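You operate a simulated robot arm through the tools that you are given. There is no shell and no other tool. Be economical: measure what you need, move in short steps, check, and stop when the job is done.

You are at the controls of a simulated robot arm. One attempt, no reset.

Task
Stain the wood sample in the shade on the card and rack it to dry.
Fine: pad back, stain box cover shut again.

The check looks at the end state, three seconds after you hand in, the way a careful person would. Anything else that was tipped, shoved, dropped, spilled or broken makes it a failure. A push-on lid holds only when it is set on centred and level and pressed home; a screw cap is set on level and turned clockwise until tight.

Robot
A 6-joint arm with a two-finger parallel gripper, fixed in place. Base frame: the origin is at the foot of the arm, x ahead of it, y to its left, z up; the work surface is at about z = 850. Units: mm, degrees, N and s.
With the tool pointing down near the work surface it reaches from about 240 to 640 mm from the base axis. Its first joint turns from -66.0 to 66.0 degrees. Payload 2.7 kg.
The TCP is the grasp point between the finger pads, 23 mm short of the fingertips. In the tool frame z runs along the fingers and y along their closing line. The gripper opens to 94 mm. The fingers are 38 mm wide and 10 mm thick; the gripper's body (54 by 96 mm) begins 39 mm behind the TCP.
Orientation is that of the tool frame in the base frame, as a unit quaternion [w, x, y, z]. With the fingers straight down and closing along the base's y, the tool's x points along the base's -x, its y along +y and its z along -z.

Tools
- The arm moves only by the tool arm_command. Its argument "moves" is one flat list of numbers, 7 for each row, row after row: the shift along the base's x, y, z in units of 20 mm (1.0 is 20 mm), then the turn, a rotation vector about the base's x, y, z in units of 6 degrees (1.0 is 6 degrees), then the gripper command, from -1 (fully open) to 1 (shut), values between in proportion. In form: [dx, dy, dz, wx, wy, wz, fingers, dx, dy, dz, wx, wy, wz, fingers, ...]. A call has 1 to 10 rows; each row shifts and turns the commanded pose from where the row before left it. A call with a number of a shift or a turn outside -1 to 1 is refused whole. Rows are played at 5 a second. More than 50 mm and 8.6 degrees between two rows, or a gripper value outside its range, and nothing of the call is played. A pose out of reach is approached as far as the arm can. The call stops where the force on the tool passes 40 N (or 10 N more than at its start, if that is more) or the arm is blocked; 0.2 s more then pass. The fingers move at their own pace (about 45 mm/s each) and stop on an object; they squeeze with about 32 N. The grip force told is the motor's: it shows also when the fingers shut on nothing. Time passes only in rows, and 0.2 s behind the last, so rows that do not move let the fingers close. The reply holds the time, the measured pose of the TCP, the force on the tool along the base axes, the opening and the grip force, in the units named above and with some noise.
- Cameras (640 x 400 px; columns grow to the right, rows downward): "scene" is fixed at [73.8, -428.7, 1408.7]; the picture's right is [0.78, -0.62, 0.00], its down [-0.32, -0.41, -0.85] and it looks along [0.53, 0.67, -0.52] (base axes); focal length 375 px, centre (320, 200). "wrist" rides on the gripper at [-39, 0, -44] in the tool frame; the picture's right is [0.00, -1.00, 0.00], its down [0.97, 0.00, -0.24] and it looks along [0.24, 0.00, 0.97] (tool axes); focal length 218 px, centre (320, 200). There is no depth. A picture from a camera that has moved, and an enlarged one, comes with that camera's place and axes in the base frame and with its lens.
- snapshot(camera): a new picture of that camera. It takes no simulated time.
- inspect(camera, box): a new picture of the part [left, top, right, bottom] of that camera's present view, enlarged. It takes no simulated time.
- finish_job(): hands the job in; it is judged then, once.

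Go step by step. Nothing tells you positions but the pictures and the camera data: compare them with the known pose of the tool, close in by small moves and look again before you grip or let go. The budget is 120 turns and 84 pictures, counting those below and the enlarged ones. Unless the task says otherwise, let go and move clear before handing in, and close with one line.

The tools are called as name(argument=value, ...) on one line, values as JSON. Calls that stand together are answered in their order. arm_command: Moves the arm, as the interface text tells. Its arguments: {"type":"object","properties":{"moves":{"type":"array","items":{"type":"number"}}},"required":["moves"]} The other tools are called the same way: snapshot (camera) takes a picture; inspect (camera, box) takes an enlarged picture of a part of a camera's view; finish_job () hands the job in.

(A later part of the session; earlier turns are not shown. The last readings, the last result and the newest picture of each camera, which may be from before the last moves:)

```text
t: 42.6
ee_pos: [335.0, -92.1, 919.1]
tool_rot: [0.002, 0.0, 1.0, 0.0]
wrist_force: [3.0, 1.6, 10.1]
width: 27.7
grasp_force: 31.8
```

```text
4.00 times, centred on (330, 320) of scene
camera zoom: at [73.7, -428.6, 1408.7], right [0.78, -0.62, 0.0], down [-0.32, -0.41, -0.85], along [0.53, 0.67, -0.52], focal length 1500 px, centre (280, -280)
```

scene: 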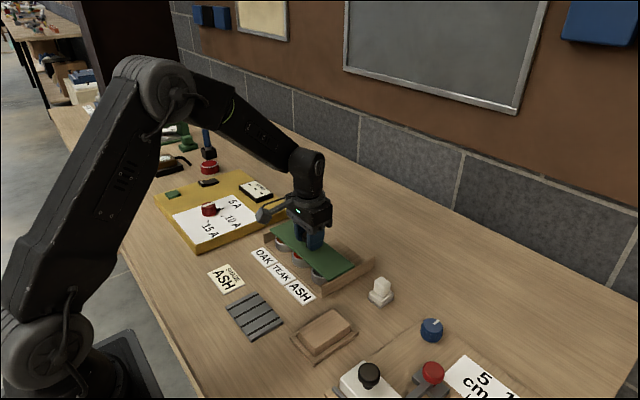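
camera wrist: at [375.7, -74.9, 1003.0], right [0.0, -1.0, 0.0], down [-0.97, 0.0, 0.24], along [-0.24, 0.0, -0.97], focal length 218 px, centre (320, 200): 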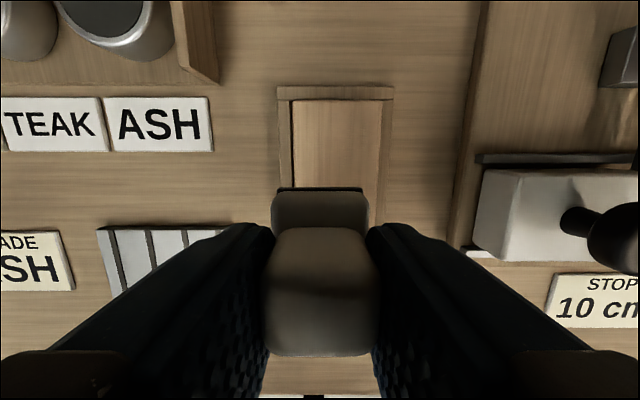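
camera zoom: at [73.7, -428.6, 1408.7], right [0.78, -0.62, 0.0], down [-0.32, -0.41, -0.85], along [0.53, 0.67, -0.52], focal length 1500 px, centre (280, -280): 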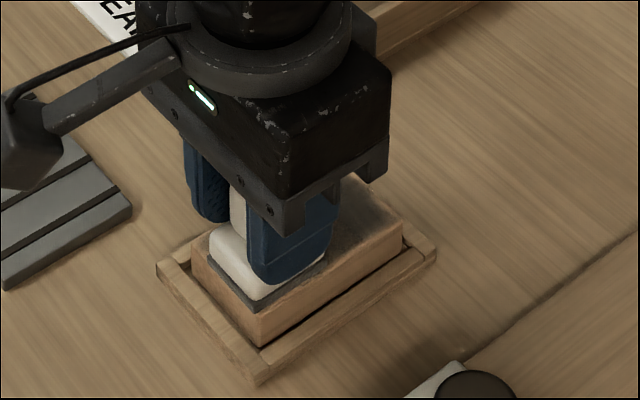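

Now shifting back to the left lane at this near end, then sweeping again for a second coat.

arm_command(moves=[0, 0.2, 0, 0, 0, 0, 1, 0, 0.2, 0, 0, 0, 0, 1, 0, 0.2, 0, 0, 0, 0, 1, 0, 0.2, 0, 0, 0, 0, 1, 0.2, 0, 0, 0, 0, 0, 1, 0.2, 0, 0, 0, 0, 0, 1, 0.2, 0, 0, 0, 0, 0, 1, 0.2, 0, 0, 0, 0, 0, 1, 0.2, 0, 0, 0, 0, 0, 1, 0.2, 0, 0, 0, 0, 0, 1])

arm_command(moves=[0.2, 0, 0, 0, 0, 0, 1, 0.2, 0, 0, 0, 0, 0, 1, 0.2, 0, 0, 0, 0, 0, 1, 0.2, 0, 0, 0, 0, 0, 1, 0.2, 0, 0, 0, 0, 0, 1, 0.2, 0, 0, 0, 0, 0, 1, 0, 0, 0, 0, 0, 0, 1])

inspect(camera="scene", box=[280, 270, 380, 370])

```text
t: 44.8
ee_pos: [359.3, -73.3, 919.9]
tool_rot: [0.002, 0.001, 1.0, -0.001]
wrist_force: [0.0, -0.3, -1.3]
width: 27.5
grasp_force: 32.0
```

```text
t: 46.4
ee_pos: [383.5, -74.7, 918.5]
tool_rot: [0.001, 0.0, 1.0, 0.0]
wrist_force: [-2.8, -0.8, 9.2]
width: 27.1
grasp_force: 32.2
```

```text
4.00 times, centred on (330, 320) of scene
camera zoom: at [73.6, -428.7, 1408.7], right [0.78, -0.62, 0.0], down [-0.32, -0.41, -0.85], along [0.53, 0.67, -0.52], focal length 1500 px, centre (280, -280)
```

zoom: 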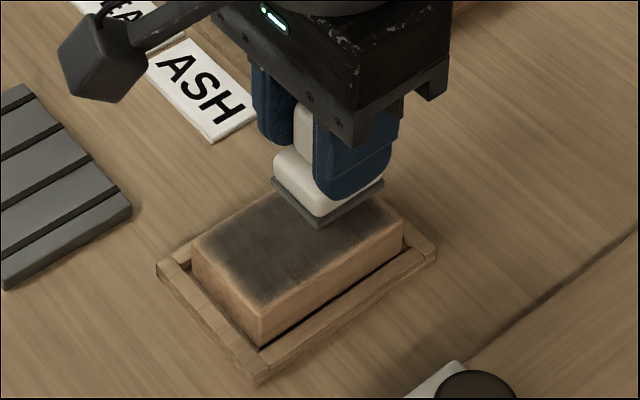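

Good coverage. One more pass on the right lane and near end with slightly more reach.

arm_command(moves=[0.15, 0, 0, 0, 0, 0, 1, 0, -0.25, 0, 0, 0, 0, 1, 0, -0.25, 0, 0, 0, 0, 1, 0, -0.25, 0, 0, 0, 0, 1, 0, -0.2, 0, 0, 0, 0, 1, -0.25, 0, 0, 0, 0, 0, 1, -0.25, 0, 0, 0, 0, 0, 1, -0.25, 0, 0, 0, 0, 0, 1, -0.25, 0, 0, 0, 0, 0, 1])

arm_command(moves=[-0.25, 0, 0, 0, 0, 0, 1, -0.25, 0, 0, 0, 0, 0, 1, -0.25, 0, 0, 0, 0, 0, 1, -0.25, 0, 0, 0, 0, 0, 1, -0.25, 0, 0, 0, 0, 0, 1, -0.25, 0, 0, 0, 0, 0, 1, -0.25, 0, 0, 0, 0, 0, 1, 0, 0, 0, 0, 0, 0, 1])

arm_command(moves=[0, 0.25, 0, 0, 0, 0, 1, 0, 0.25, 0, 0, 0, 0, 1, 0, 0.25, 0, 0, 0, 0, 1, 0, 0.25, 0, 0, 0, 0, 1, 0, 0, 0.1, 0, 0, 0, 1, 0, 0, 0.2, 0, 0, 0, 1, 0, 0, 0.4, 0, 0, 0, 1, 0, 0, 0.4, 0, 0, 0, 1, 0, 0, 0.5, 0, 0, 0, 1, 0, 0, 0.5, 0, 0, 0, 1])

inspect(camera="scene", box=[280, 270, 380, 370])

```text
t: 48.4
ee_pos: [366.7, -93.1, 919.7]
tool_rot: [0.002, 0.0, 1.0, 0.0]
wrist_force: [0.0, 0.1, -0.7]
width: 27.6
grasp_force: 32.3
```

```text
t: 50.2
ee_pos: [331.8, -93.3, 920.1]
tool_rot: [0.0, 0.0, 1.0, 0.0]
wrist_force: [-0.3, -0.8, -1.1]
width: 27.3
grasp_force: 31.4
```

```text
t: 52.4
ee_pos: [333.2, -72.6, 962.2]
tool_rot: [0.001, 0.0, 1.0, -0.001]
wrist_force: [-0.1, -0.1, -1.5]
width: 27.5
grasp_force: 32.0
```

```text
4.00 times, centred on (330, 320) of scene
camera zoom: at [73.8, -428.7, 1408.7], right [0.78, -0.62, 0.0], down [-0.32, -0.41, -0.85], along [0.53, 0.67, -0.52], focal length 1500 px, centre (280, -280)
```

zoom: 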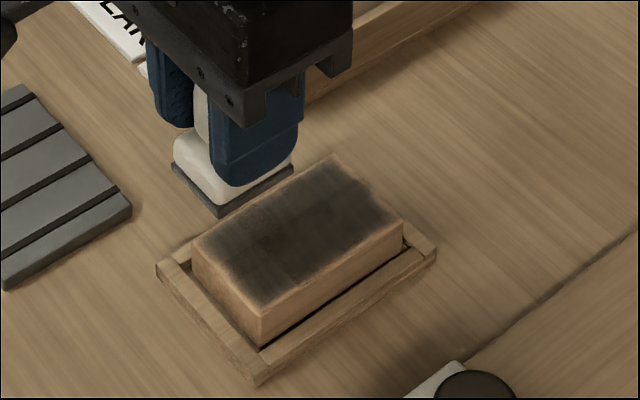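

The top is dark overall. I'll zoom to check evenness before putting the pad back.

inspect(camera="scene", box=[320, 300, 390, 360])

snapshot(camera="wrist")

```text
6.67 times, centred on (355, 330) of scene
camera zoom: at [73.8, -428.7, 1408.7], right [0.78, -0.62, 0.0], down [-0.32, -0.41, -0.85], along [0.53, 0.67, -0.52], focal length 2499 px, centre (87, -667)
```

zoom: 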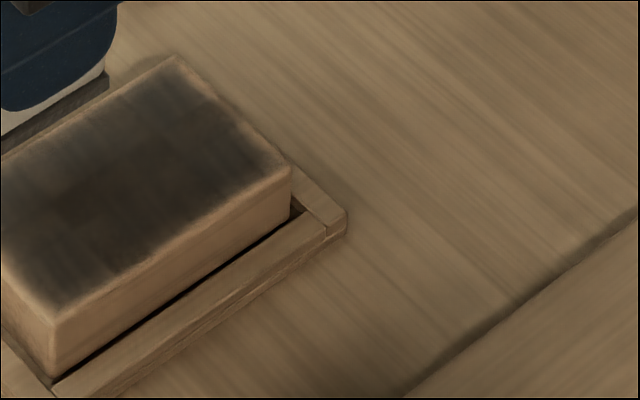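

```text
41 pictures are left
camera wrist: at [369.9, -71.9, 1005.3], right [0.0, -1.0, 0.0], down [-0.97, 0.0, 0.24], along [-0.24, 0.0, -0.97], focal length 218 px, centre (320, 200)
```

wrist: 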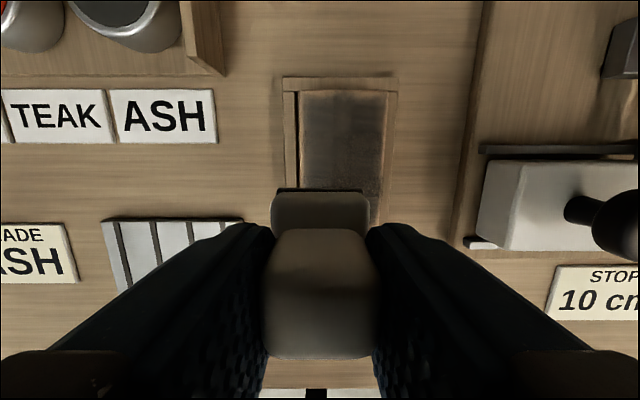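

Right strip and far end look a bit thin, and the last pass had little pressure. I'll do one more firm pass, starting on the right lane.

arm_command(moves=[0, -0.3, 0, 0, 0, 0, 1, 0, -0.4, 0, 0, 0, 0, 1, 0, -0.35, 0, 0, 0, 0, 1, 0, 0, -0.4, 0, 0, 0, 1, 0, 0, -0.6, 0, 0, 0, 1, 0, 0, -0.6, 0, 0, 0, 1, 0, 0, -0.4, 0, 0, 0, 1, 0, 0, -0.15, 0, 0, 0, 1, 0, 0, 0, 0, 0, 0, 1])

arm_command(moves=[0, 0, -0.06, 0, 0, 0, 1, 0, 0, 0, 0, 0, 0, 1])

```text
t: 54.4
ee_pos: [329.2, -93.2, 920.1]
tool_rot: [0.001, 0.0, 1.0, 0.0]
wrist_force: [-0.5, 1.4, 2.8]
width: 27.5
grasp_force: 31.9
```

```text
t: 55.0
ee_pos: [329.4, -93.5, 919.2]
tool_rot: [0.003, -0.001, 1.0, 0.0]
wrist_force: [-8.3, 2.7, 30.0]
width: 27.4
grasp_force: 31.7
```

Relaxing slightly, then sweeping forward on the right lane.

arm_command(moves=[0, 0, 0.03, 0, 0, 0, 1, 0.25, 0, 0, 0, 0, 0, 1, 0.25, 0, 0, 0, 0, 0, 1, 0.25, 0, 0, 0, 0, 0, 1, 0.25, 0, 0, 0, 0, 0, 1, 0.25, 0, 0, 0, 0, 0, 1, 0.25, 0, 0, 0, 0, 0, 1, 0.25, 0, 0, 0, 0, 0, 1, 0.25, 0, 0, 0, 0, 0, 1])

arm_command(moves=[0.25, 0, 0, 0, 0, 0, 1, 0.25, 0, 0, 0, 0, 0, 1, 0.25, 0, 0, 0, 0, 0, 1, 0.15, 0, 0, 0, 0, 0, 1])

```text
t: 57.0
ee_pos: [371.1, -95.1, 918.4]
tool_rot: [0.001, 0.001, 1.0, 0.0]
wrist_force: [-10.7, -1.2, 31.4]
width: 27.4
grasp_force: 32.0
```

```text
t: 58.0
ee_pos: [388.8, -94.0, 917.5]
tool_rot: [0.002, 0.0, 1.0, 0.0]
wrist_force: [-11.3, -0.6, 33.3]
width: 27.5
grasp_force: 32.0
```

Firm contact kept. Ease 1 mm, shift to left lane and sweep back.

arm_command(moves=[0, 0, 0.05, 0, 0, 0, 1, 0, 0.25, 0, 0, 0, 0, 1, 0, 0.25, 0, 0, 0, 0, 1, 0, 0.25, 0, 0, 0, 0, 1, 0, 0.25, 0, 0, 0, 0, 1, -0.25, 0, 0, 0, 0, 0, 1, -0.25, 0, 0, 0, 0, 0, 1, -0.25, 0, 0, 0, 0, 0, 1, -0.25, 0, 0, 0, 0, 0, 1])

arm_command(moves=[-0.25, 0, 0, 0, 0, 0, 1, -0.25, 0, 0, 0, 0, 0, 1, -0.25, 0, 0, 0, 0, 0, 1, -0.25, 0, 0, 0, 0, 0, 1, -0.25, 0, 0, 0, 0, 0, 1, -0.25, 0, 0, 0, 0, 0, 1, -0.25, 0, 0, 0, 0, 0, 1])

arm_command(moves=[0, 0, 0.1, 0, 0, 0, 1, 0, 0, 0.2, 0, 0, 0, 1, 0, 0, 0.4, 0, 0, 0, 1, 0, 0, 0.5, 0, 0, 0, 1, 0, 0, 0.5, 0, 0, 0, 1, 0, 0, 0.3, 0, 0, 0, 1, 0.2, 0, 0, 0, 0, 0, 1, 0.4, 0, 0, 0, 0, 0, 1, 0.5, 0, 0, 0, 0, 0, 1, 0.5, 0, 0, 0, 0, 0, 1])

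inspect(camera="scene", box=[290, 270, 380, 360])

```text
t: 60.0
ee_pos: [368.2, -75.6, 919.4]
tool_rot: [0.0, 0.0, 1.0, 0.0]
wrist_force: [1.7, 0.6, 6.0]
width: 27.4
grasp_force: 32.1
```

```text
t: 61.6
ee_pos: [334.1, -74.1, 918.0]
tool_rot: [0.004, -0.001, 1.0, 0.0]
wrist_force: [6.6, 0.4, 19.3]
width: 27.4
grasp_force: 32.0
```

```text
t: 63.8
ee_pos: [367.3, -75.3, 959.0]
tool_rot: [0.001, 0.0, 1.0, 0.0]
wrist_force: [0.2, -0.6, -1.5]
width: 27.7
grasp_force: 32.3
```

```text
4.44 times, centred on (335, 315) of scene
camera zoom: at [73.8, -428.7, 1408.7], right [0.78, -0.62, 0.0], down [-0.32, -0.41, -0.85], along [0.53, 0.67, -0.52], focal length 1666 px, centre (253, -311)
```

zoom: 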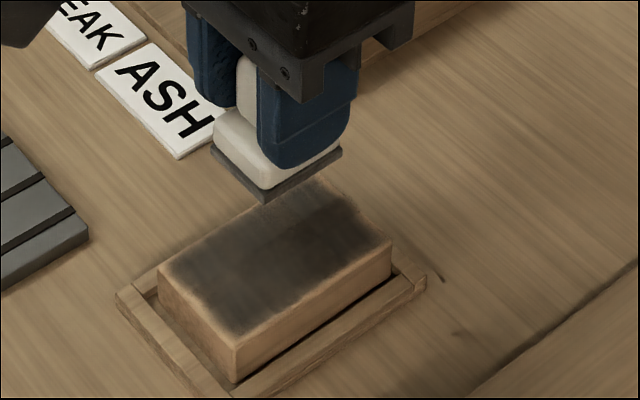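

The coat looks full, but I notice dark specks near the tray. Inspecting them.

inspect(camera="scene", box=[345, 310, 405, 360])

snapshot(camera="wrist")

```text
8.00 times, centred on (375, 335) of scene
camera zoom: at [73.8, -428.7, 1408.7], right [0.78, -0.62, 0.0], down [-0.32, -0.41, -0.85], along [0.53, 0.67, -0.52], focal length 2999 px, centre (-120, -880)
```

zoom: 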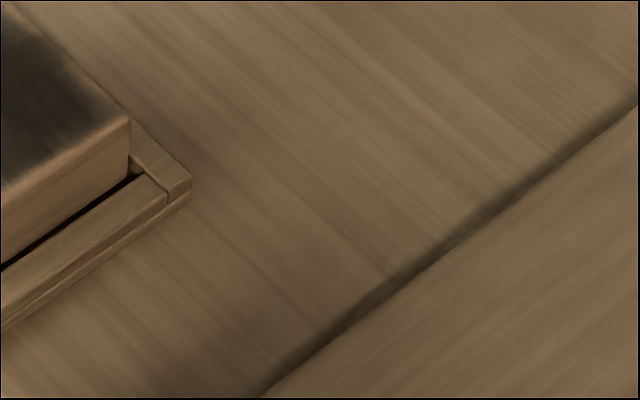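

```text
38 pictures are left
camera wrist: at [405.3, -74.1, 1002.6], right [0.0, -1.0, 0.0], down [-0.97, 0.0, 0.24], along [-0.24, 0.0, -0.97], focal length 218 px, centre (320, 200)
```

wrist: 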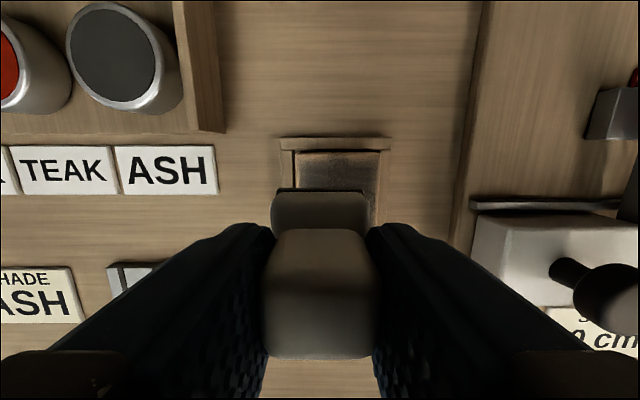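

No specks after all – image noise. Checking the coat on the far end from above.

inspect(camera="wrist", box=[275, 130, 395, 200])

```text
5.33 times, centred on (335, 165) of wrist
camera zoom: at [405.3, -74.1, 1002.6], right [0.0, -1.0, 0.0], down [-0.97, 0.0, 0.24], along [-0.24, 0.0, -0.97], focal length 1164 px, centre (240, 387)
```

zoom: 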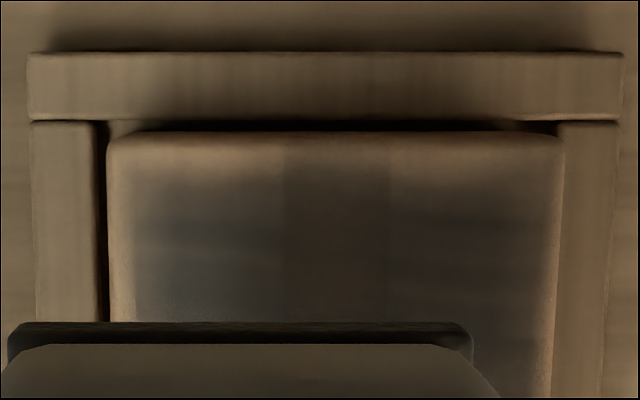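

The coat is full with a uniform soft edge margin. Carrying the pad back to its spot at (502,-83).

arm_command(moves=[0.2, 0, 0, 0, 0, 0, 1, 0.4, -0.05, 0, 0, 0, 0, 1, 0.5, -0.05, 0, 0, 0, 0, 1, 0.5, -0.05, 0, 0, 0, 0, 1, 0.5, -0.05, 0, 0, 0, 0, 1, 0.5, -0.05, 0, 0, 0, 0, 1, 0.5, -0.05, 0, 0, 0, 0, 1, 0.5, -0.05, 0, 0, 0, 0, 1, 0.5, -0.05, 0, 0, 0, 0, 1, 0.5, 0, 0, 0, 0, 0, 1])

arm_command(moves=[0.5, 0, 0, 0, 0, 0, 1, 0.5, 0, 0, 0, 0, 0, 1, 0.4, 0, 0, 0, 0, 0, 1, 0.4, 0, 0, 0, 0, 0, 1, 0.2, 0, 0, 0, 0, 0, 1, 0.1, 0, 0, 0, 0, 0, 1, 0, 0, -0.2, 0, 0, 0, 1, 0, 0, -0.5, 0, 0, 0, 1, 0, 0, -0.5, 0, 0, 0, 1, 0, 0, -0.4, 0, 0, 0, 1])

inspect(camera="scene", box=[340, 240, 420, 320])

```text
t: 66.0
ee_pos: [458.4, -81.4, 958.3]
tool_rot: [0.001, 0.001, 1.0, -0.001]
wrist_force: [0.2, -1.2, -1.1]
width: 27.4
grasp_force: 32.1
```

```text
t: 68.2
ee_pos: [500.7, -83.7, 925.3]
tool_rot: [0.002, -0.001, 1.0, 0.0]
wrist_force: [0.5, 1.0, -0.1]
width: 27.7
grasp_force: 31.8
```

```text
5.00 times, centred on (380, 280) of scene
camera zoom: at [73.8, -428.7, 1408.7], right [0.78, -0.62, 0.0], down [-0.32, -0.41, -0.85], along [0.53, 0.67, -0.52], focal length 1874 px, centre (20, -200)
```

zoom: 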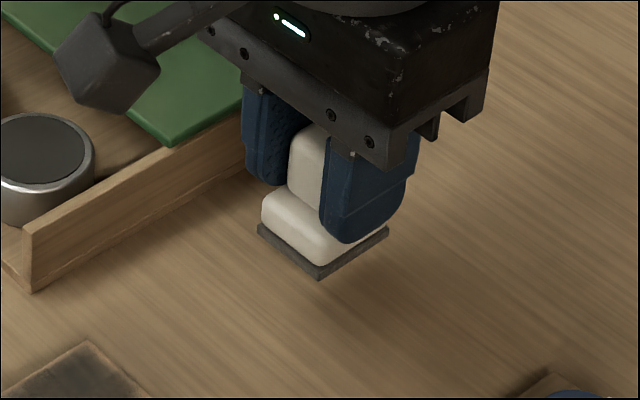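

Aligned with its original spot, about 29 mm up. Lowering with small final steps.

arm_command(moves=[0.05, 0, -0.3, 0, 0, 0, 1, 0, 0, -0.4, 0, 0, 0, 1, 0, 0, -0.4, 0, 0, 0, 1, 0, 0, -0.2, 0, 0, 0, 1, 0, 0, -0.05, 0, 0, 0, 1, 0, 0, 0, 0, 0, 0, 1])

inspect(camera="scene", box=[340, 240, 420, 320])

```text
t: 69.6
ee_pos: [501.9, -81.6, 898.8]
tool_rot: [0.001, 0.0, 1.0, 0.0]
wrist_force: [-0.8, -0.9, -0.5]
width: 27.7
grasp_force: 31.5
```

```text
5.00 times, centred on (380, 280) of scene
camera zoom: at [73.8, -428.7, 1408.7], right [0.78, -0.62, 0.0], down [-0.32, -0.41, -0.85], along [0.53, 0.67, -0.52], focal length 1874 px, centre (20, -200)
```

zoom: 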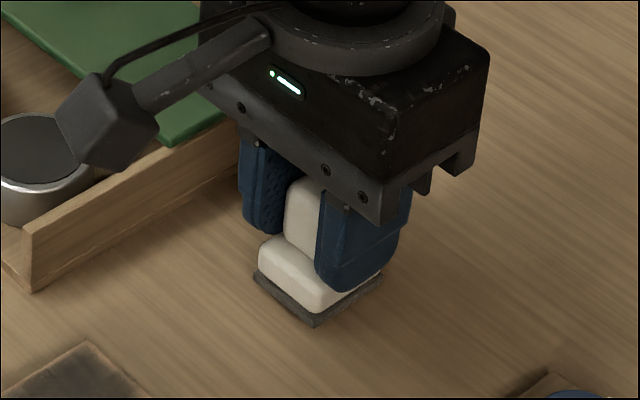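

Roughly 6 mm to go; slight y trim and step down.

arm_command(moves=[0.03, -0.05, -0.15, 0, 0, 0, 1, 0, 0, -0.05, 0, 0, 0, 1, 0, 0, 0, 0, 0, 0, 1])

arm_command(moves=[0, 0, -0.05, 0, 0, 0, 1, 0, 0, 0, 0, 0, 0, 1])

arm_command(moves=[0, 0, -0.05, 0, 0, 0, 1, 0, 0, 0, 0, 0, 0, 1])

```text
t: 70.4
ee_pos: [502.0, -84.1, 894.3]
tool_rot: [0.001, 0.0, 1.0, 0.0]
wrist_force: [0.5, 0.8, -1.1]
width: 27.3
grasp_force: 32.3
```

```text
t: 71.0
ee_pos: [504.5, -83.9, 893.6]
tool_rot: [0.0, 0.0, 1.0, 0.0]
wrist_force: [0.2, -0.1, -0.3]
width: 27.4
grasp_force: 32.0
```

```text
t: 71.6
ee_pos: [503.3, -84.2, 893.1]
tool_rot: [0.0, 0.0, 1.0, -0.001]
wrist_force: [0.6, -0.5, -0.8]
width: 27.5
grasp_force: 31.4
```

arm_command(moves=[0, 0, -0.05, 0, 0, 0, 1, 0, 0, 0, 0, 0, 0, 1])

arm_command(moves=[0, 0, -0.05, 0, 0, 0, 1, 0, 0, 0, 0, 0, 0, 1])

inspect(camera="scene", box=[340, 240, 420, 320])

```text
t: 72.2
ee_pos: [503.4, -85.1, 893.7]
tool_rot: [0.003, 0.0, 1.0, 0.0]
wrist_force: [-0.5, 3.6, 14.7]
width: 27.7
grasp_force: 31.8
```

```text
t: 72.8
ee_pos: [503.3, -83.6, 892.2]
tool_rot: [0.003, 0.0, 1.0, -0.002]
wrist_force: [0.9, 0.3, 29.8]
width: 27.4
grasp_force: 31.7
```

```text
5.00 times, centred on (380, 280) of scene
camera zoom: at [73.3, -428.6, 1408.7], right [0.78, -0.62, 0.0], down [-0.32, -0.41, -0.85], along [0.53, 0.67, -0.52], focal length 1874 px, centre (20, -200)
```

zoom: 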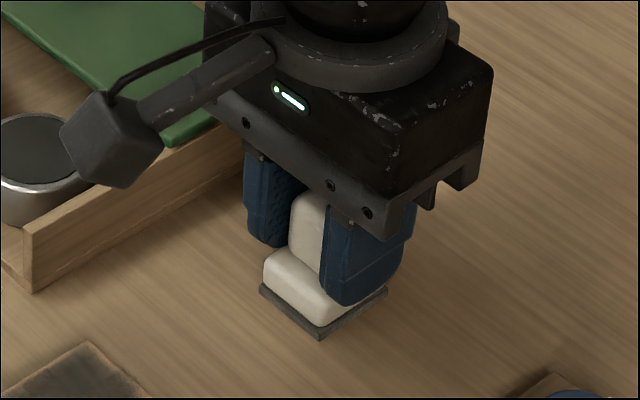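

The pad is down at its original spot. Relaxing pressure, opening, and rising.

arm_command(moves=[0, 0, 0.07, 0, 0, 0, 1, 0, 0, 0, 0, 0, 0, -0.2, 0, 0, 0, 0, 0, 0, -0.3, 0, 0, 0, 0, 0, 0, -0.4, 0, 0, 0.3, 0, 0, 0, -0.4, 0, 0, 1, 0, 0, 0, -0.4, 0, 0, 1, 0, 0, 0, -0.4, 0, 0, 1, 0, 0, 0, -0.4, 0, 0, 1, 0, 0, 0, -0.4, 0, 0, 1, 0, 0, 0, -0.4])

inspect(camera="scene", box=[280, 240, 420, 370])

snapshot(camera="wrist")

```text
t: 75.0
ee_pos: [501.0, -82.9, 1000.0]
tool_rot: [0.001, 0.0, 1.0, 0.0]
wrist_force: [-0.4, 0.7, -0.1]
width: 65.9
grasp_force: 0.1
```

```text
3.08 times, centred on (350, 305) of scene
camera zoom: at [73.8, -428.7, 1408.7], right [0.78, -0.62, 0.0], down [-0.32, -0.41, -0.85], along [0.53, 0.67, -0.52], focal length 1154 px, centre (228, -123)
```

zoom: 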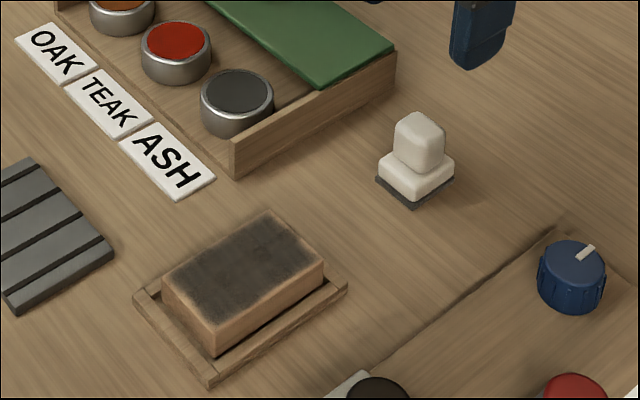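

```text
32 pictures are left
camera wrist: at [540.1, -81.5, 1044.3], right [0.0, -1.0, 0.0], down [-0.97, 0.0, 0.24], along [-0.24, 0.0, -0.97], focal length 218 px, centre (320, 200)
```

wrist: 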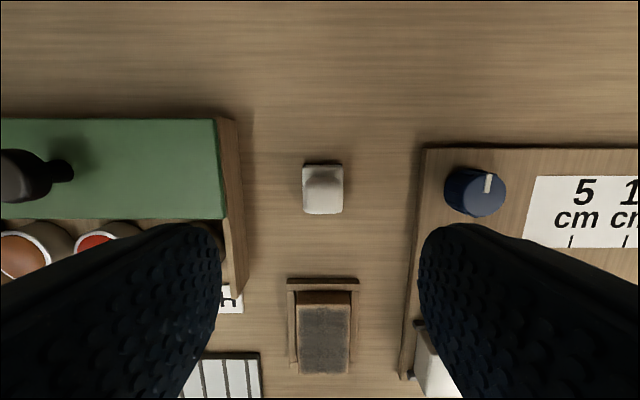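

Pad is standing back in place and the sample is evenly dark. Now over to the knob to close the cover.

arm_command(moves=[0.11, 0.92, 0, 0, 0, 0, -0.4, 0.11, 0.92, 0, 0, 0, 0, -0.4, 0.11, 0.92, 0, 0, 0, 0, -0.4, 0.11, 0.92, 0, 0, 0, 0, -0.4, 0.11, 0.92, 0, 0, 0, 0, -0.4, 0.11, 0.92, 0, 0, 0, 0, -0.4, 0.11, 0.92, 0, 0, 0, 0, -0.4, 0.11, 0.92, 0, 0, 0, 0, -0.4, 0.11, 0.92, 0, 0, 0, 0, -0.4, 0.11, 0.92, -0.6, 0, 0, 0, -0.4])

snapshot(camera="wrist")

```text
t: 77.2
ee_pos: [525.3, 102.0, 987.2]
tool_rot: [0.001, 0.0, 1.0, 0.0]
wrist_force: [-0.4, -0.3, -0.6]
width: 65.7
grasp_force: 0.1
```

```text
31 pictures are left
camera wrist: at [562.7, 102.0, 1030.6], right [0.0, -1.0, 0.0], down [-0.97, 0.0, 0.24], along [-0.24, 0.0, -0.97], focal length 218 px, centre (320, 200)
```

wrist: 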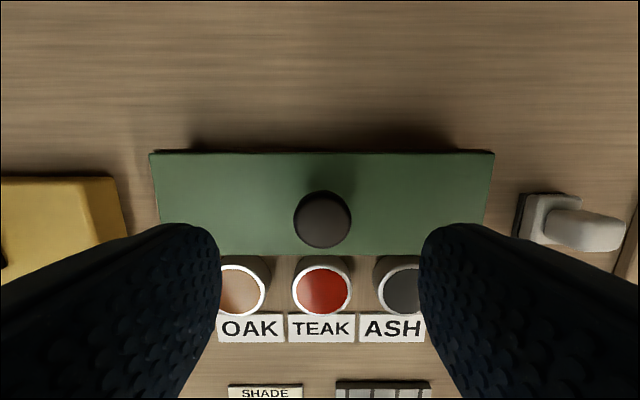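

Knob at about (523,101), right below. Descending and gripping.

arm_command(moves=[-0.05, 0, -0.85, 0, 0, 0, -0.4, 0, 0, -0.85, 0, 0, 0, -0.4, 0, 0, -0.85, 0, 0, 0, -0.4, 0, 0, -0.85, 0, 0, 0, -0.4, 0, 0, 0, 0, 0, 0, 1, 0, 0, 0, 0, 0, 0, 1, 0, 0, 0, 0, 0, 0, 1, 0, 0, 0, 0, 0, 0, 1])

```text
t: 79.0
ee_pos: [523.1, 100.6, 919.5]
tool_rot: [0.001, 0.0, 1.0, 0.0]
wrist_force: [0.6, -4.4, -3.8]
width: 31.9
grasp_force: 45.1
```

Gripped. Sliding the cover forward ~70 mm, then checking.

arm_command(moves=[-0.2, 0, 0, 0, 0, 0, 1, -0.4, 0, 0, 0, 0, 0, 1, -0.4, 0, 0, 0, 0, 0, 1, -0.4, 0, 0, 0, 0, 0, 1, -0.4, 0, 0, 0, 0, 0, 1, -0.4, 0, 0, 0, 0, 0, 1, -0.4, 0, 0, 0, 0, 0, 1, -0.4, 0, 0, 0, 0, 0, 1, -0.4, 0, 0, 0, 0, 0, 1])

inspect(camera="scene", box=[240, 180, 400, 300])

```text
t: 81.0
ee_pos: [454.8, 100.3, 919.3]
tool_rot: [-0.001, 0.0, 1.0, 0.001]
wrist_force: [0.6, -6.1, -22.1]
width: 31.6
grasp_force: 44.6
```

```text
3.33 times, centred on (320, 240) of scene
camera zoom: at [74.1, -428.7, 1408.6], right [0.78, -0.62, 0.0], down [-0.32, -0.41, -0.85], along [0.53, 0.67, -0.52], focal length 1250 px, centre (320, 67)
```

zoom: 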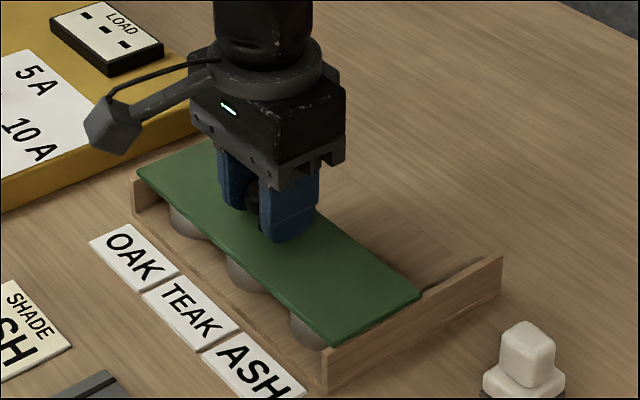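

About 6 mm short of original. Finishing the slide.

arm_command(moves=[-0.15, 0, 0, 0, 0, 0, 1, -0.1, 0, 0, 0, 0, 0, 1, 0, 0, 0, 0, 0, 0, 1])

inspect(camera="scene", box=[240, 180, 400, 300])

```text
t: 81.8
ee_pos: [450.6, 99.5, 918.3]
tool_rot: [-0.001, 0.0, 1.0, 0.001]
wrist_force: [-0.7, -2.9, -19.6]
width: 31.7
grasp_force: 45.3
```

```text
3.33 times, centred on (320, 240) of scene
camera zoom: at [74.1, -428.7, 1408.6], right [0.78, -0.62, 0.0], down [-0.32, -0.41, -0.85], along [0.53, 0.67, -0.52], focal length 1250 px, centre (320, 67)
```

zoom: 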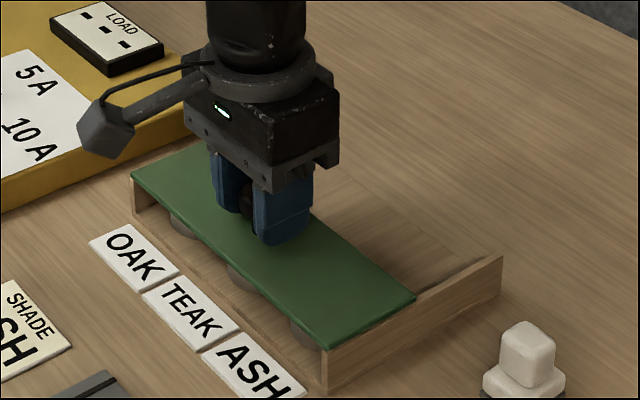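

The cover is back in its original closed position. Releasing, rising, and heading to the sample.

arm_command(moves=[0, 0, 0, 0, 0, 0, -0.2, 0, 0, 0, 0, 0, 0, -0.3, 0, 0, 0, 0, 0, 0, -0.3, 0, 0, 0.7, 0, 0, 0, -0.4, 0, 0, 1, 0, 0, 0, -0.6, 0, 0, 1, 0, 0, 0, -0.6, 0, 0, 1, 0, 0, 0, -0.6])

arm_command(moves=[-0.45, -0.91, 0, 0, 0, 0, -0.6, -0.45, -0.91, 0, 0, 0, 0, -0.6, -0.45, -0.91, 0, 0, 0, 0, -0.6, -0.45, -0.91, 0, 0, 0, 0, -0.6, -0.45, -0.91, 0, 0, 0, 0, -0.6, -0.45, -0.91, 0, 0, 0, 0, -0.6, -0.45, -0.91, 0, 0, 0, 0, -0.6, -0.45, -0.91, 0, 0, 0, 0, -0.6, -0.45, -0.91, 0, 0, 0, 0, -0.6, -0.45, -0.91, 0, 0, 0, 0, -0.6])

snapshot(camera="wrist")

snapshot(camera="scene")

```text
t: 83.4
ee_pos: [451.5, 100.1, 991.4]
tool_rot: [0.001, 0.0, 1.0, 0.001]
wrist_force: [-0.2, -0.1, 0.4]
width: 75.3
grasp_force: 0.0
```

```text
t: 85.6
ee_pos: [360.4, -79.7, 991.3]
tool_rot: [0.001, 0.0, 1.0, 0.0]
wrist_force: [0.0, 0.0, -1.3]
width: 75.4
grasp_force: 0.0
```

```text
28 pictures are left
camera wrist: at [398.0, -79.3, 1035.3], right [0.0, -1.0, 0.0], down [-0.97, 0.0, 0.24], along [-0.24, 0.0, -0.97], focal length 218 px, centre (320, 200)
```

wrist: 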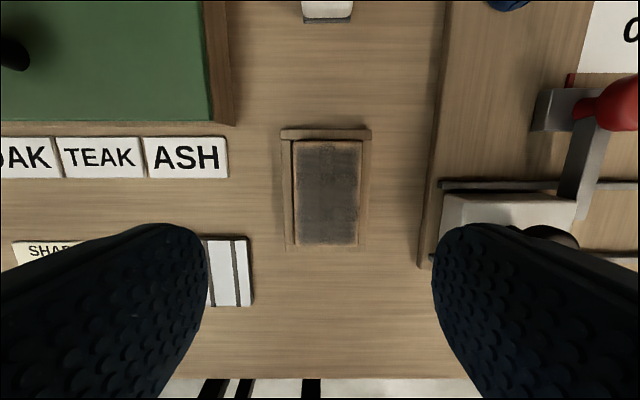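

```text
27 pictures are left
```

scene: 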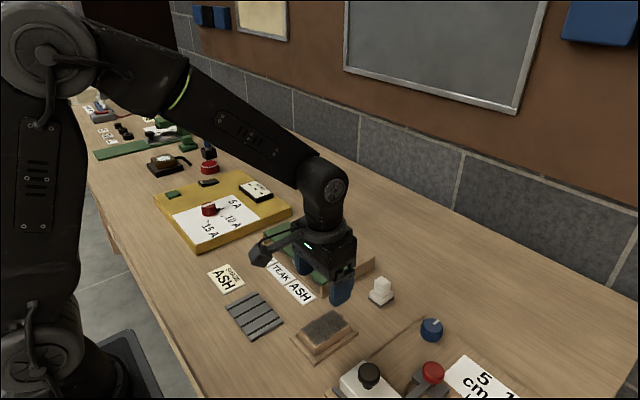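

Sample centre is about (361,-85), top z≈873; tray rim is low (≈857). Aligning and descending most of the way.

arm_command(moves=[0, -0.28, -0.8, 0, 0, 0, -0.45, 0, 0, -0.9, 0, 0, 0, -0.45, 0, 0, -0.9, 0, 0, 0, -0.45, 0, 0, -0.9, 0, 0, 0, -0.45, 0, 0, -0.8, 0, 0, 0, -0.45])

snapshot(camera="wrist")

inspect(camera="scene", box=[280, 270, 380, 370])

```text
t: 86.8
ee_pos: [359.6, -87.7, 906.2]
tool_rot: [0.001, 0.0, 1.0, 0.0]
wrist_force: [0.8, -0.4, 0.5]
width: 67.9
grasp_force: 0.1
```

```text
26 pictures are left
camera wrist: at [397.3, -87.0, 951.0], right [0.0, -1.0, 0.0], down [-0.97, 0.0, 0.24], along [-0.24, 0.0, -0.97], focal length 218 px, centre (320, 200)
```

wrist: 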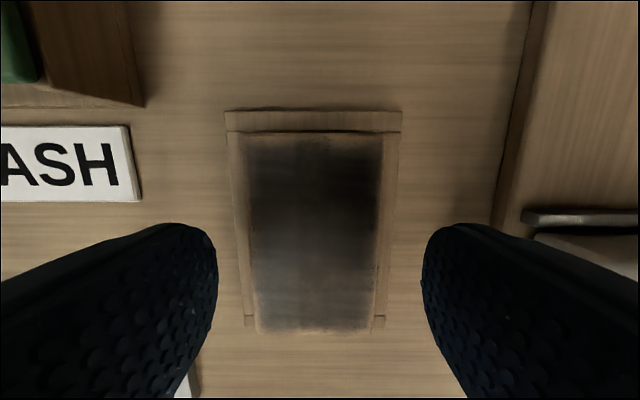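

```text
4.00 times, centred on (330, 320) of scene
camera zoom: at [73.8, -428.7, 1408.7], right [0.78, -0.62, 0.0], down [-0.32, -0.41, -0.85], along [0.53, 0.67, -0.52], focal length 1500 px, centre (280, -280)
```

zoom: 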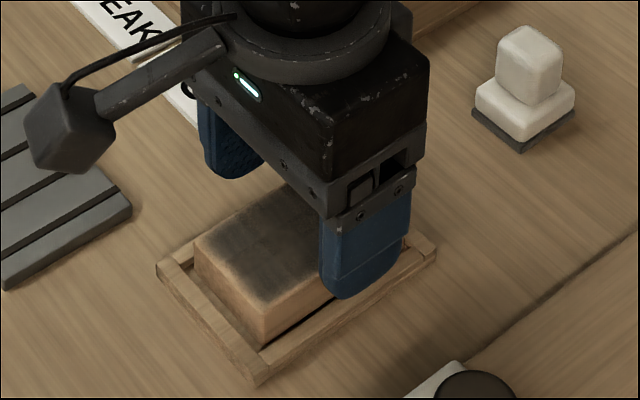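

Sample is ~2 mm to the left of gripper centre; trimming, then down to TCP ≈ 882 and closing.

arm_command(moves=[0.05, 0.1, -0.5, 0, 0, 0, -0.45, 0, 0, -0.5, 0, 0, 0, -0.45, 0, 0, -0.2, 0, 0, 0, -0.45, 0, 0, 0, 0, 0, 0, -0.45])

inspect(camera="scene", box=[290, 280, 390, 370])

```text
t: 87.8
ee_pos: [361.8, -85.0, 883.4]
tool_rot: [0.001, 0.0, 1.0, 0.0]
wrist_force: [1.0, -0.6, 0.0]
width: 68.1
grasp_force: 0.0
```

```text
4.44 times, centred on (340, 325) of scene
camera zoom: at [73.8, -428.7, 1408.7], right [0.78, -0.62, 0.0], down [-0.32, -0.41, -0.85], along [0.53, 0.67, -0.52], focal length 1666 px, centre (231, -356)
```

zoom: 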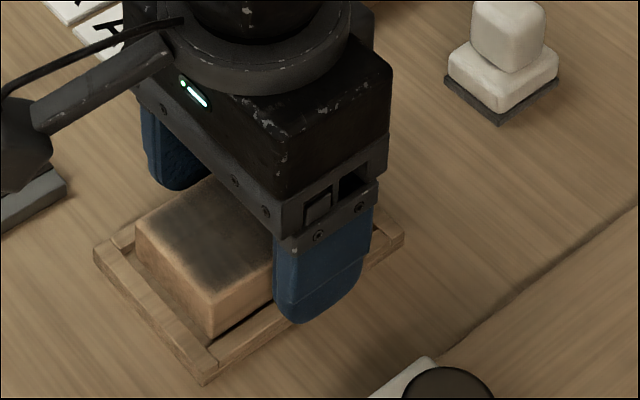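

arm_command(moves=[0, 0, 0, 0, 0, 0, 1, 0, 0, 0, 0, 0, 0, 1, 0, 0, 0, 0, 0, 0, 1, 0, 0, 0, 0, 0, 0, 1])

inspect(camera="scene", box=[290, 280, 390, 370])

```text
t: 88.8
ee_pos: [361.1, -86.6, 882.3]
tool_rot: [0.001, 0.0, 1.0, 0.001]
wrist_force: [-0.3, 0.2, 0.1]
width: 49.0
grasp_force: 32.6
```

```text
4.44 times, centred on (340, 325) of scene
camera zoom: at [73.8, -428.7, 1408.7], right [0.78, -0.62, 0.0], down [-0.32, -0.41, -0.85], along [0.53, 0.67, -0.52], focal length 1666 px, centre (231, -356)
```

zoom: 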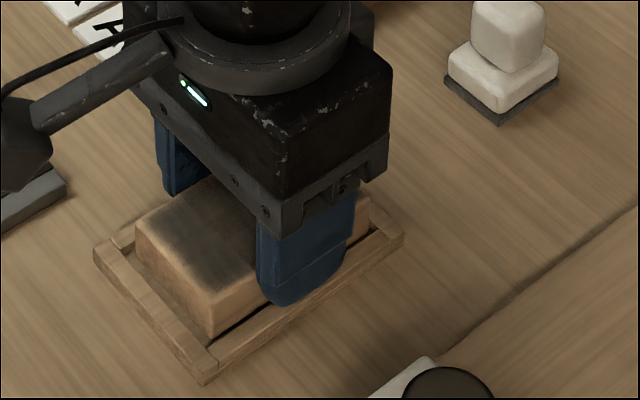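

Gripped at 49 mm on the sides, above the rim. Slow lift.

arm_command(moves=[0, 0, 0.1, 0, 0, 0, 1, 0, 0, 0.15, 0, 0, 0, 1, 0, 0, 0.2, 0, 0, 0, 1, 0, 0, 0.3, 0, 0, 0, 1, 0, 0, 0.4, 0, 0, 0, 1, 0, 0, 0.4, 0, 0, 0, 1, 0, 0, 0.4, 0, 0, 0, 1, 0, 0, 0.3, 0, 0, 0, 1])

inspect(camera="scene", box=[270, 240, 390, 370])

```text
t: 90.6
ee_pos: [362.9, -84.3, 928.2]
tool_rot: [0.002, 0.0, 1.0, 0.0]
wrist_force: [0.2, 0.3, -0.1]
width: 49.0
grasp_force: 31.4
```

```text
3.08 times, centred on (330, 305) of scene
camera zoom: at [73.8, -428.7, 1408.7], right [0.78, -0.62, 0.0], down [-0.32, -0.41, -0.85], along [0.53, 0.67, -0.52], focal length 1154 px, centre (289, -123)
```

zoom: 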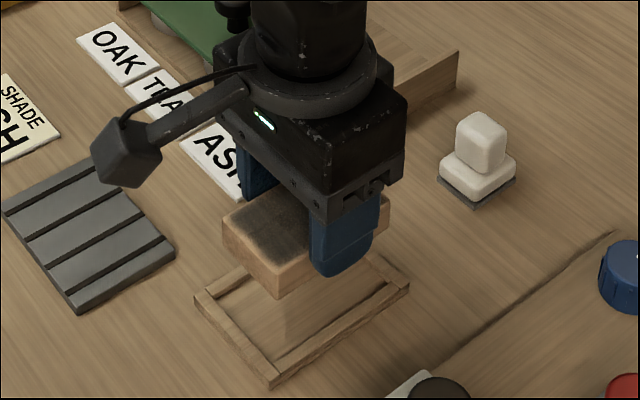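

Level lift. Now moving to above the rack while turning 90° so the 79 mm length lies across the ribs, within the rack.

arm_command(moves=[-0.15, 0.1, 0.1, 0, 0, 0, 1, -0.3, 0.2, 0.1, 0, 0, 0.3, 1, -0.35, 0.3, 0.1, 0, 0, 0.5, 1, -0.35, 0.4, 0, 0, 0, 0.7, 1, -0.35, 0.4, 0, 0, 0, 0.7, 1, -0.35, 0.4, 0, 0, 0, 0.8, 1, -0.3, 0.4, 0, 0, 0, 0.8, 1, -0.3, 0.4, 0, 0, 0, 0.8, 1, -0.3, 0.4, 0, 0, 0, 0.8, 1, -0.3, 0.4, 0, 0, 0, 0.8, 1])

inspect(camera="scene", box=[200, 220, 380, 370])

```text
t: 92.8
ee_pos: [300.7, -16.8, 933.0]
tool_rot: [0.001, -0.32, 0.947, 0.0]
wrist_force: [-0.6, 0.2, 0.3]
width: 48.7
grasp_force: 32.0
```

```text
2.67 times, centred on (290, 295) of scene
camera zoom: at [73.8, -428.7, 1408.7], right [0.78, -0.62, 0.0], down [-0.32, -0.41, -0.85], along [0.53, 0.67, -0.52], focal length 1000 px, centre (400, -53)
```

zoom: 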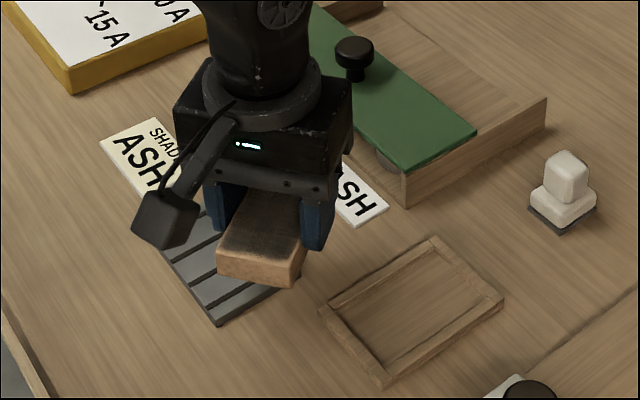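

Going well; finishing the turn (8.8 units left) and the shift to (285,35).

arm_command(moves=[-0.1, 0.3, 0, 0, 0, 0.9, 1, -0.1, 0.3, 0, 0, 0, 0.9, 1, -0.1, 0.3, 0, 0, 0, 0.9, 1, -0.1, 0.3, 0, 0, 0, 0.9, 1, -0.1, 0.3, 0, 0, 0, 0.9, 1, -0.1, 0.3, 0, 0, 0, 0.9, 1, -0.1, 0.3, 0, 0, 0, 0.9, 1, -0.1, 0.3, 0, 0, 0, 0.9, 1, 0, 0.2, 0, 0, 0, 0.9, 1, 0, 0, 0, 0, 0, 0.7, 1])

inspect(camera="scene", box=[190, 220, 330, 350])

snapshot(camera="wrist")

```text
t: 95.0
ee_pos: [283.6, 35.0, 933.0]
tool_rot: [-0.001, 0.708, -0.707, -0.001]
wrist_force: [-0.2, 0.3, -0.7]
width: 48.9
grasp_force: 32.5
```

```text
3.08 times, centred on (260, 285) of scene
camera zoom: at [73.8, -428.7, 1408.7], right [0.78, -0.62, 0.0], down [-0.32, -0.41, -0.85], along [0.53, 0.67, -0.52], focal length 1154 px, centre (505, -62)
```

zoom: 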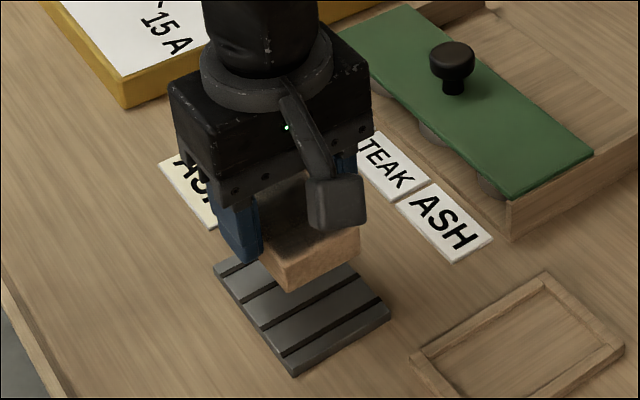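

```text
19 pictures are left
camera wrist: at [282.6, 74.7, 977.1], right [1.0, 0.0, 0.0], down [0.0, -0.97, 0.24], along [0.0, -0.24, -0.97], focal length 218 px, centre (320, 200)
```

wrist: 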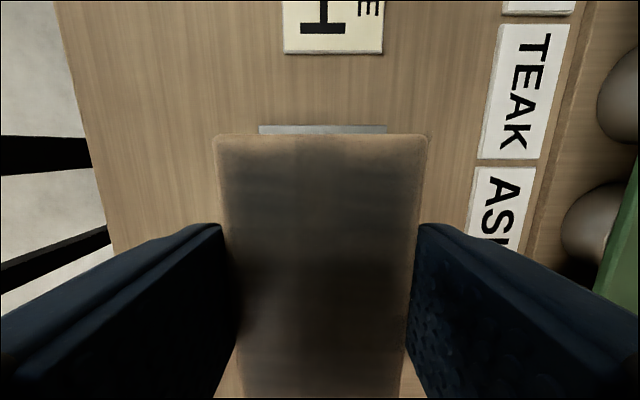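

Well aligned over the rack. Lowering 40 mm, then small steps to contact.

arm_command(moves=[0.04, 0, -0.2, 0, 0, 0, 1, 0, 0, -0.4, 0, 0, 0, 1, 0, 0, -0.5, 0, 0, 0, 1, 0, 0, -0.4, 0, 0, 0, 1, 0, 0, -0.3, 0, 0, 0, 1, 0, 0, -0.1, 0, 0, 0, 1])

inspect(camera="scene", box=[210, 250, 310, 350])

```text
t: 96.4
ee_pos: [285.5, 33.4, 895.7]
tool_rot: [-0.001, 0.707, -0.707, -0.001]
wrist_force: [0.0, 0.2, -0.8]
width: 48.9
grasp_force: 31.9
```

```text
4.00 times, centred on (260, 300) of scene
camera zoom: at [73.8, -428.7, 1408.7], right [0.78, -0.62, 0.0], down [-0.32, -0.41, -0.85], along [0.53, 0.67, -0.52], focal length 1500 px, centre (560, -200)
```

zoom: 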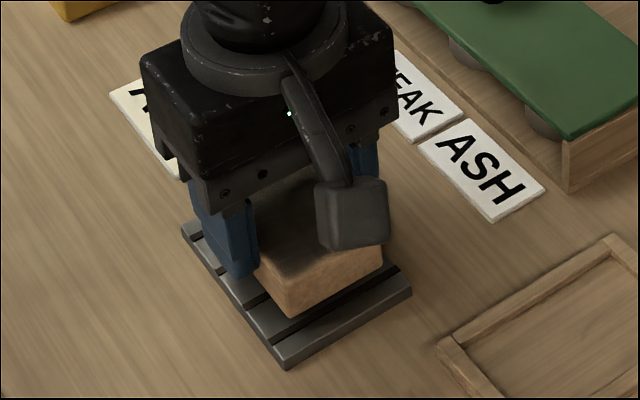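

arm_command(moves=[0, 0, -0.1, 0, 0, 0, 1, 0, 0, -0.05, 0, 0, 0, 1, 0, 0, 0, 0, 0, 0, 1])

arm_command(moves=[0, 0, -0.05, 0, 0, 0, 1, 0, 0, 0, 0, 0, 0, 1])

arm_command(moves=[0, 0, -0.05, 0, 0, 0, 1, 0, 0, 0, 0, 0, 0, 1])

inspect(camera="scene", box=[210, 250, 310, 350])

```text
t: 97.2
ee_pos: [285.0, 33.8, 892.8]
tool_rot: [0.0, 0.707, -0.707, -0.001]
wrist_force: [0.0, 0.0, -0.3]
width: 49.2
grasp_force: 32.2
```

```text
t: 97.8
ee_pos: [284.8, 35.0, 890.8]
tool_rot: [0.001, -0.707, 0.707, 0.0]
wrist_force: [0.1, -0.2, -0.8]
width: 49.0
grasp_force: 31.8
```

```text
t: 98.4
ee_pos: [285.3, 34.9, 890.1]
tool_rot: [0.001, -0.707, 0.707, 0.002]
wrist_force: [0.4, -1.1, -0.6]
width: 48.9
grasp_force: 32.2
```

```text
4.00 times, centred on (260, 300) of scene
camera zoom: at [73.8, -428.7, 1408.7], right [0.78, -0.62, 0.0], down [-0.32, -0.41, -0.85], along [0.53, 0.67, -0.52], focal length 1500 px, centre (560, -200)
```

zoom: 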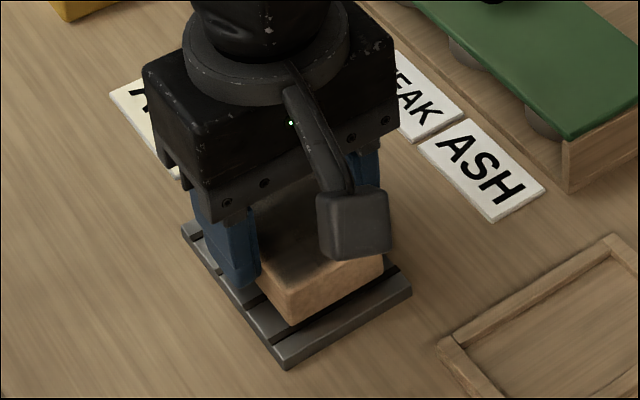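

arm_command(moves=[0, 0, -0.05, 0, 0, 0, 1, 0, 0, 0, 0, 0, 0, 1])

arm_command(moves=[0, 0, -0.05, 0, 0, 0, 1, 0, 0, 0, 0, 0, 0, 1])

arm_command(moves=[0, 0, -0.05, 0, 0, 0, 1, 0, 0, 0, 0, 0, 0, 1])

```text
t: 99.0
ee_pos: [285.2, 35.9, 888.3]
tool_rot: [-0.001, 0.707, -0.707, 0.0]
wrist_force: [-0.1, 0.3, -0.7]
width: 49.1
grasp_force: 31.8
```

```text
t: 99.6
ee_pos: [286.2, 35.7, 888.1]
tool_rot: [-0.001, 0.707, -0.707, -0.001]
wrist_force: [0.3, 0.3, 0.0]
width: 48.9
grasp_force: 31.7
```

```text
t: 100.2
ee_pos: [284.8, 35.6, 886.5]
tool_rot: [-0.001, 0.707, -0.707, -0.001]
wrist_force: [0.3, 1.0, -0.9]
width: 49.2
grasp_force: 32.0
```

arm_command(moves=[0, 0, -0.05, 0, 0, 0, 1, 0, 0, 0, 0, 0, 0, 1])

arm_command(moves=[0, 0, -0.05, 0, 0, 0, 1, 0, 0, 0, 0, 0, 0, 1])

inspect(camera="scene", box=[220, 280, 300, 350])

```text
t: 100.8
ee_pos: [285.1, 34.2, 886.7]
tool_rot: [-0.001, 0.707, -0.707, -0.001]
wrist_force: [-3.4, 0.6, 7.4]
width: 48.7
grasp_force: 32.2
```

```text
t: 101.4
ee_pos: [285.5, 35.1, 885.8]
tool_rot: [-0.001, 0.707, -0.707, 0.0]
wrist_force: [-7.2, -1.4, 27.0]
width: 48.9
grasp_force: 32.4
```

```text
5.71 times, centred on (260, 315) of scene
camera zoom: at [73.4, -428.7, 1408.7], right [0.78, -0.62, 0.0], down [-0.32, -0.41, -0.85], along [0.53, 0.67, -0.52], focal length 2142 px, centre (663, -457)
```

zoom: 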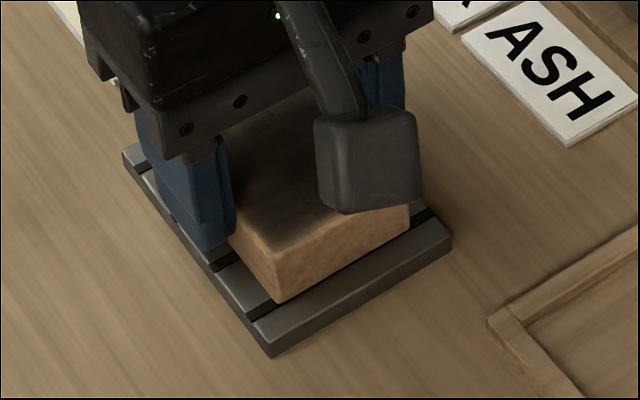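

The sample rests on the rack. Relaxing, opening and rising straight up.

arm_command(moves=[0, 0, 0.06, 0, 0, 0, 1, 0, 0, 0, 0, 0, 0, -0.3, 0, 0, 0, 0, 0, 0, -0.5, 0, 0, 0, 0, 0, 0, -0.5, 0, 0, 0.3, 0, 0, 0, -0.5, 0, 0, 1, 0, 0, 0, -0.5, 0, 0, 1, 0, 0, 0, -0.5, 0, 0, 1, 0, 0, 0, -0.5, 0, 0, 1, 0, 0, 0, -0.5, 0, 0, 1, 0, 0, 0, -0.5])

arm_command(moves=[0.5, 0.8, 1, 0, 0, 0, -0.5, 0.5, 0.8, 1, 0, 0, 0, -0.5, 0.5, 0.8, 1, 0, 0, 0, -0.5, 0.5, 0.8, 1, 0, 0, 0, -0.5, 0.5, 0.8, 1, 0, 0, 0, -0.5])

snapshot(camera="scene")

inspect(camera="scene", box=[200, 210, 410, 370])

```text
t: 103.6
ee_pos: [285.3, 36.0, 994.1]
tool_rot: [0.0, -0.707, 0.707, 0.001]
wrist_force: [0.5, -0.8, -0.4]
width: 70.3
grasp_force: 0.1
```

```text
t: 104.8
ee_pos: [336.5, 115.8, 1094.9]
tool_rot: [-0.001, 0.707, -0.707, -0.001]
wrist_force: [-0.2, -0.1, 0.1]
width: 70.6
grasp_force: 0.1
```

```text
15 pictures are left
```

scene: 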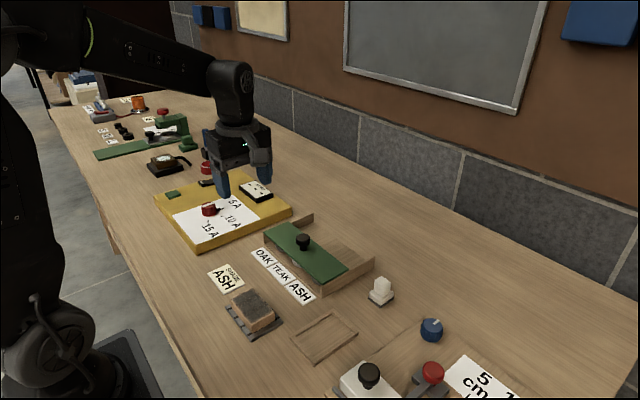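

```text
2.50 times, centred on (305, 290) of scene
camera zoom: at [73.8, -428.7, 1408.7], right [0.78, -0.62, 0.0], down [-0.32, -0.41, -0.85], along [0.53, 0.67, -0.52], focal length 937 px, centre (358, -25)
```

zoom: 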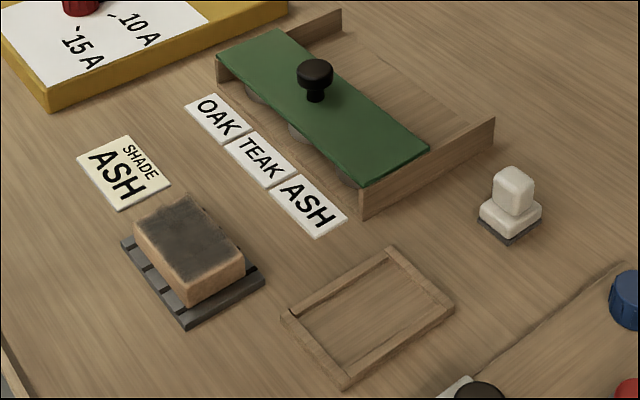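

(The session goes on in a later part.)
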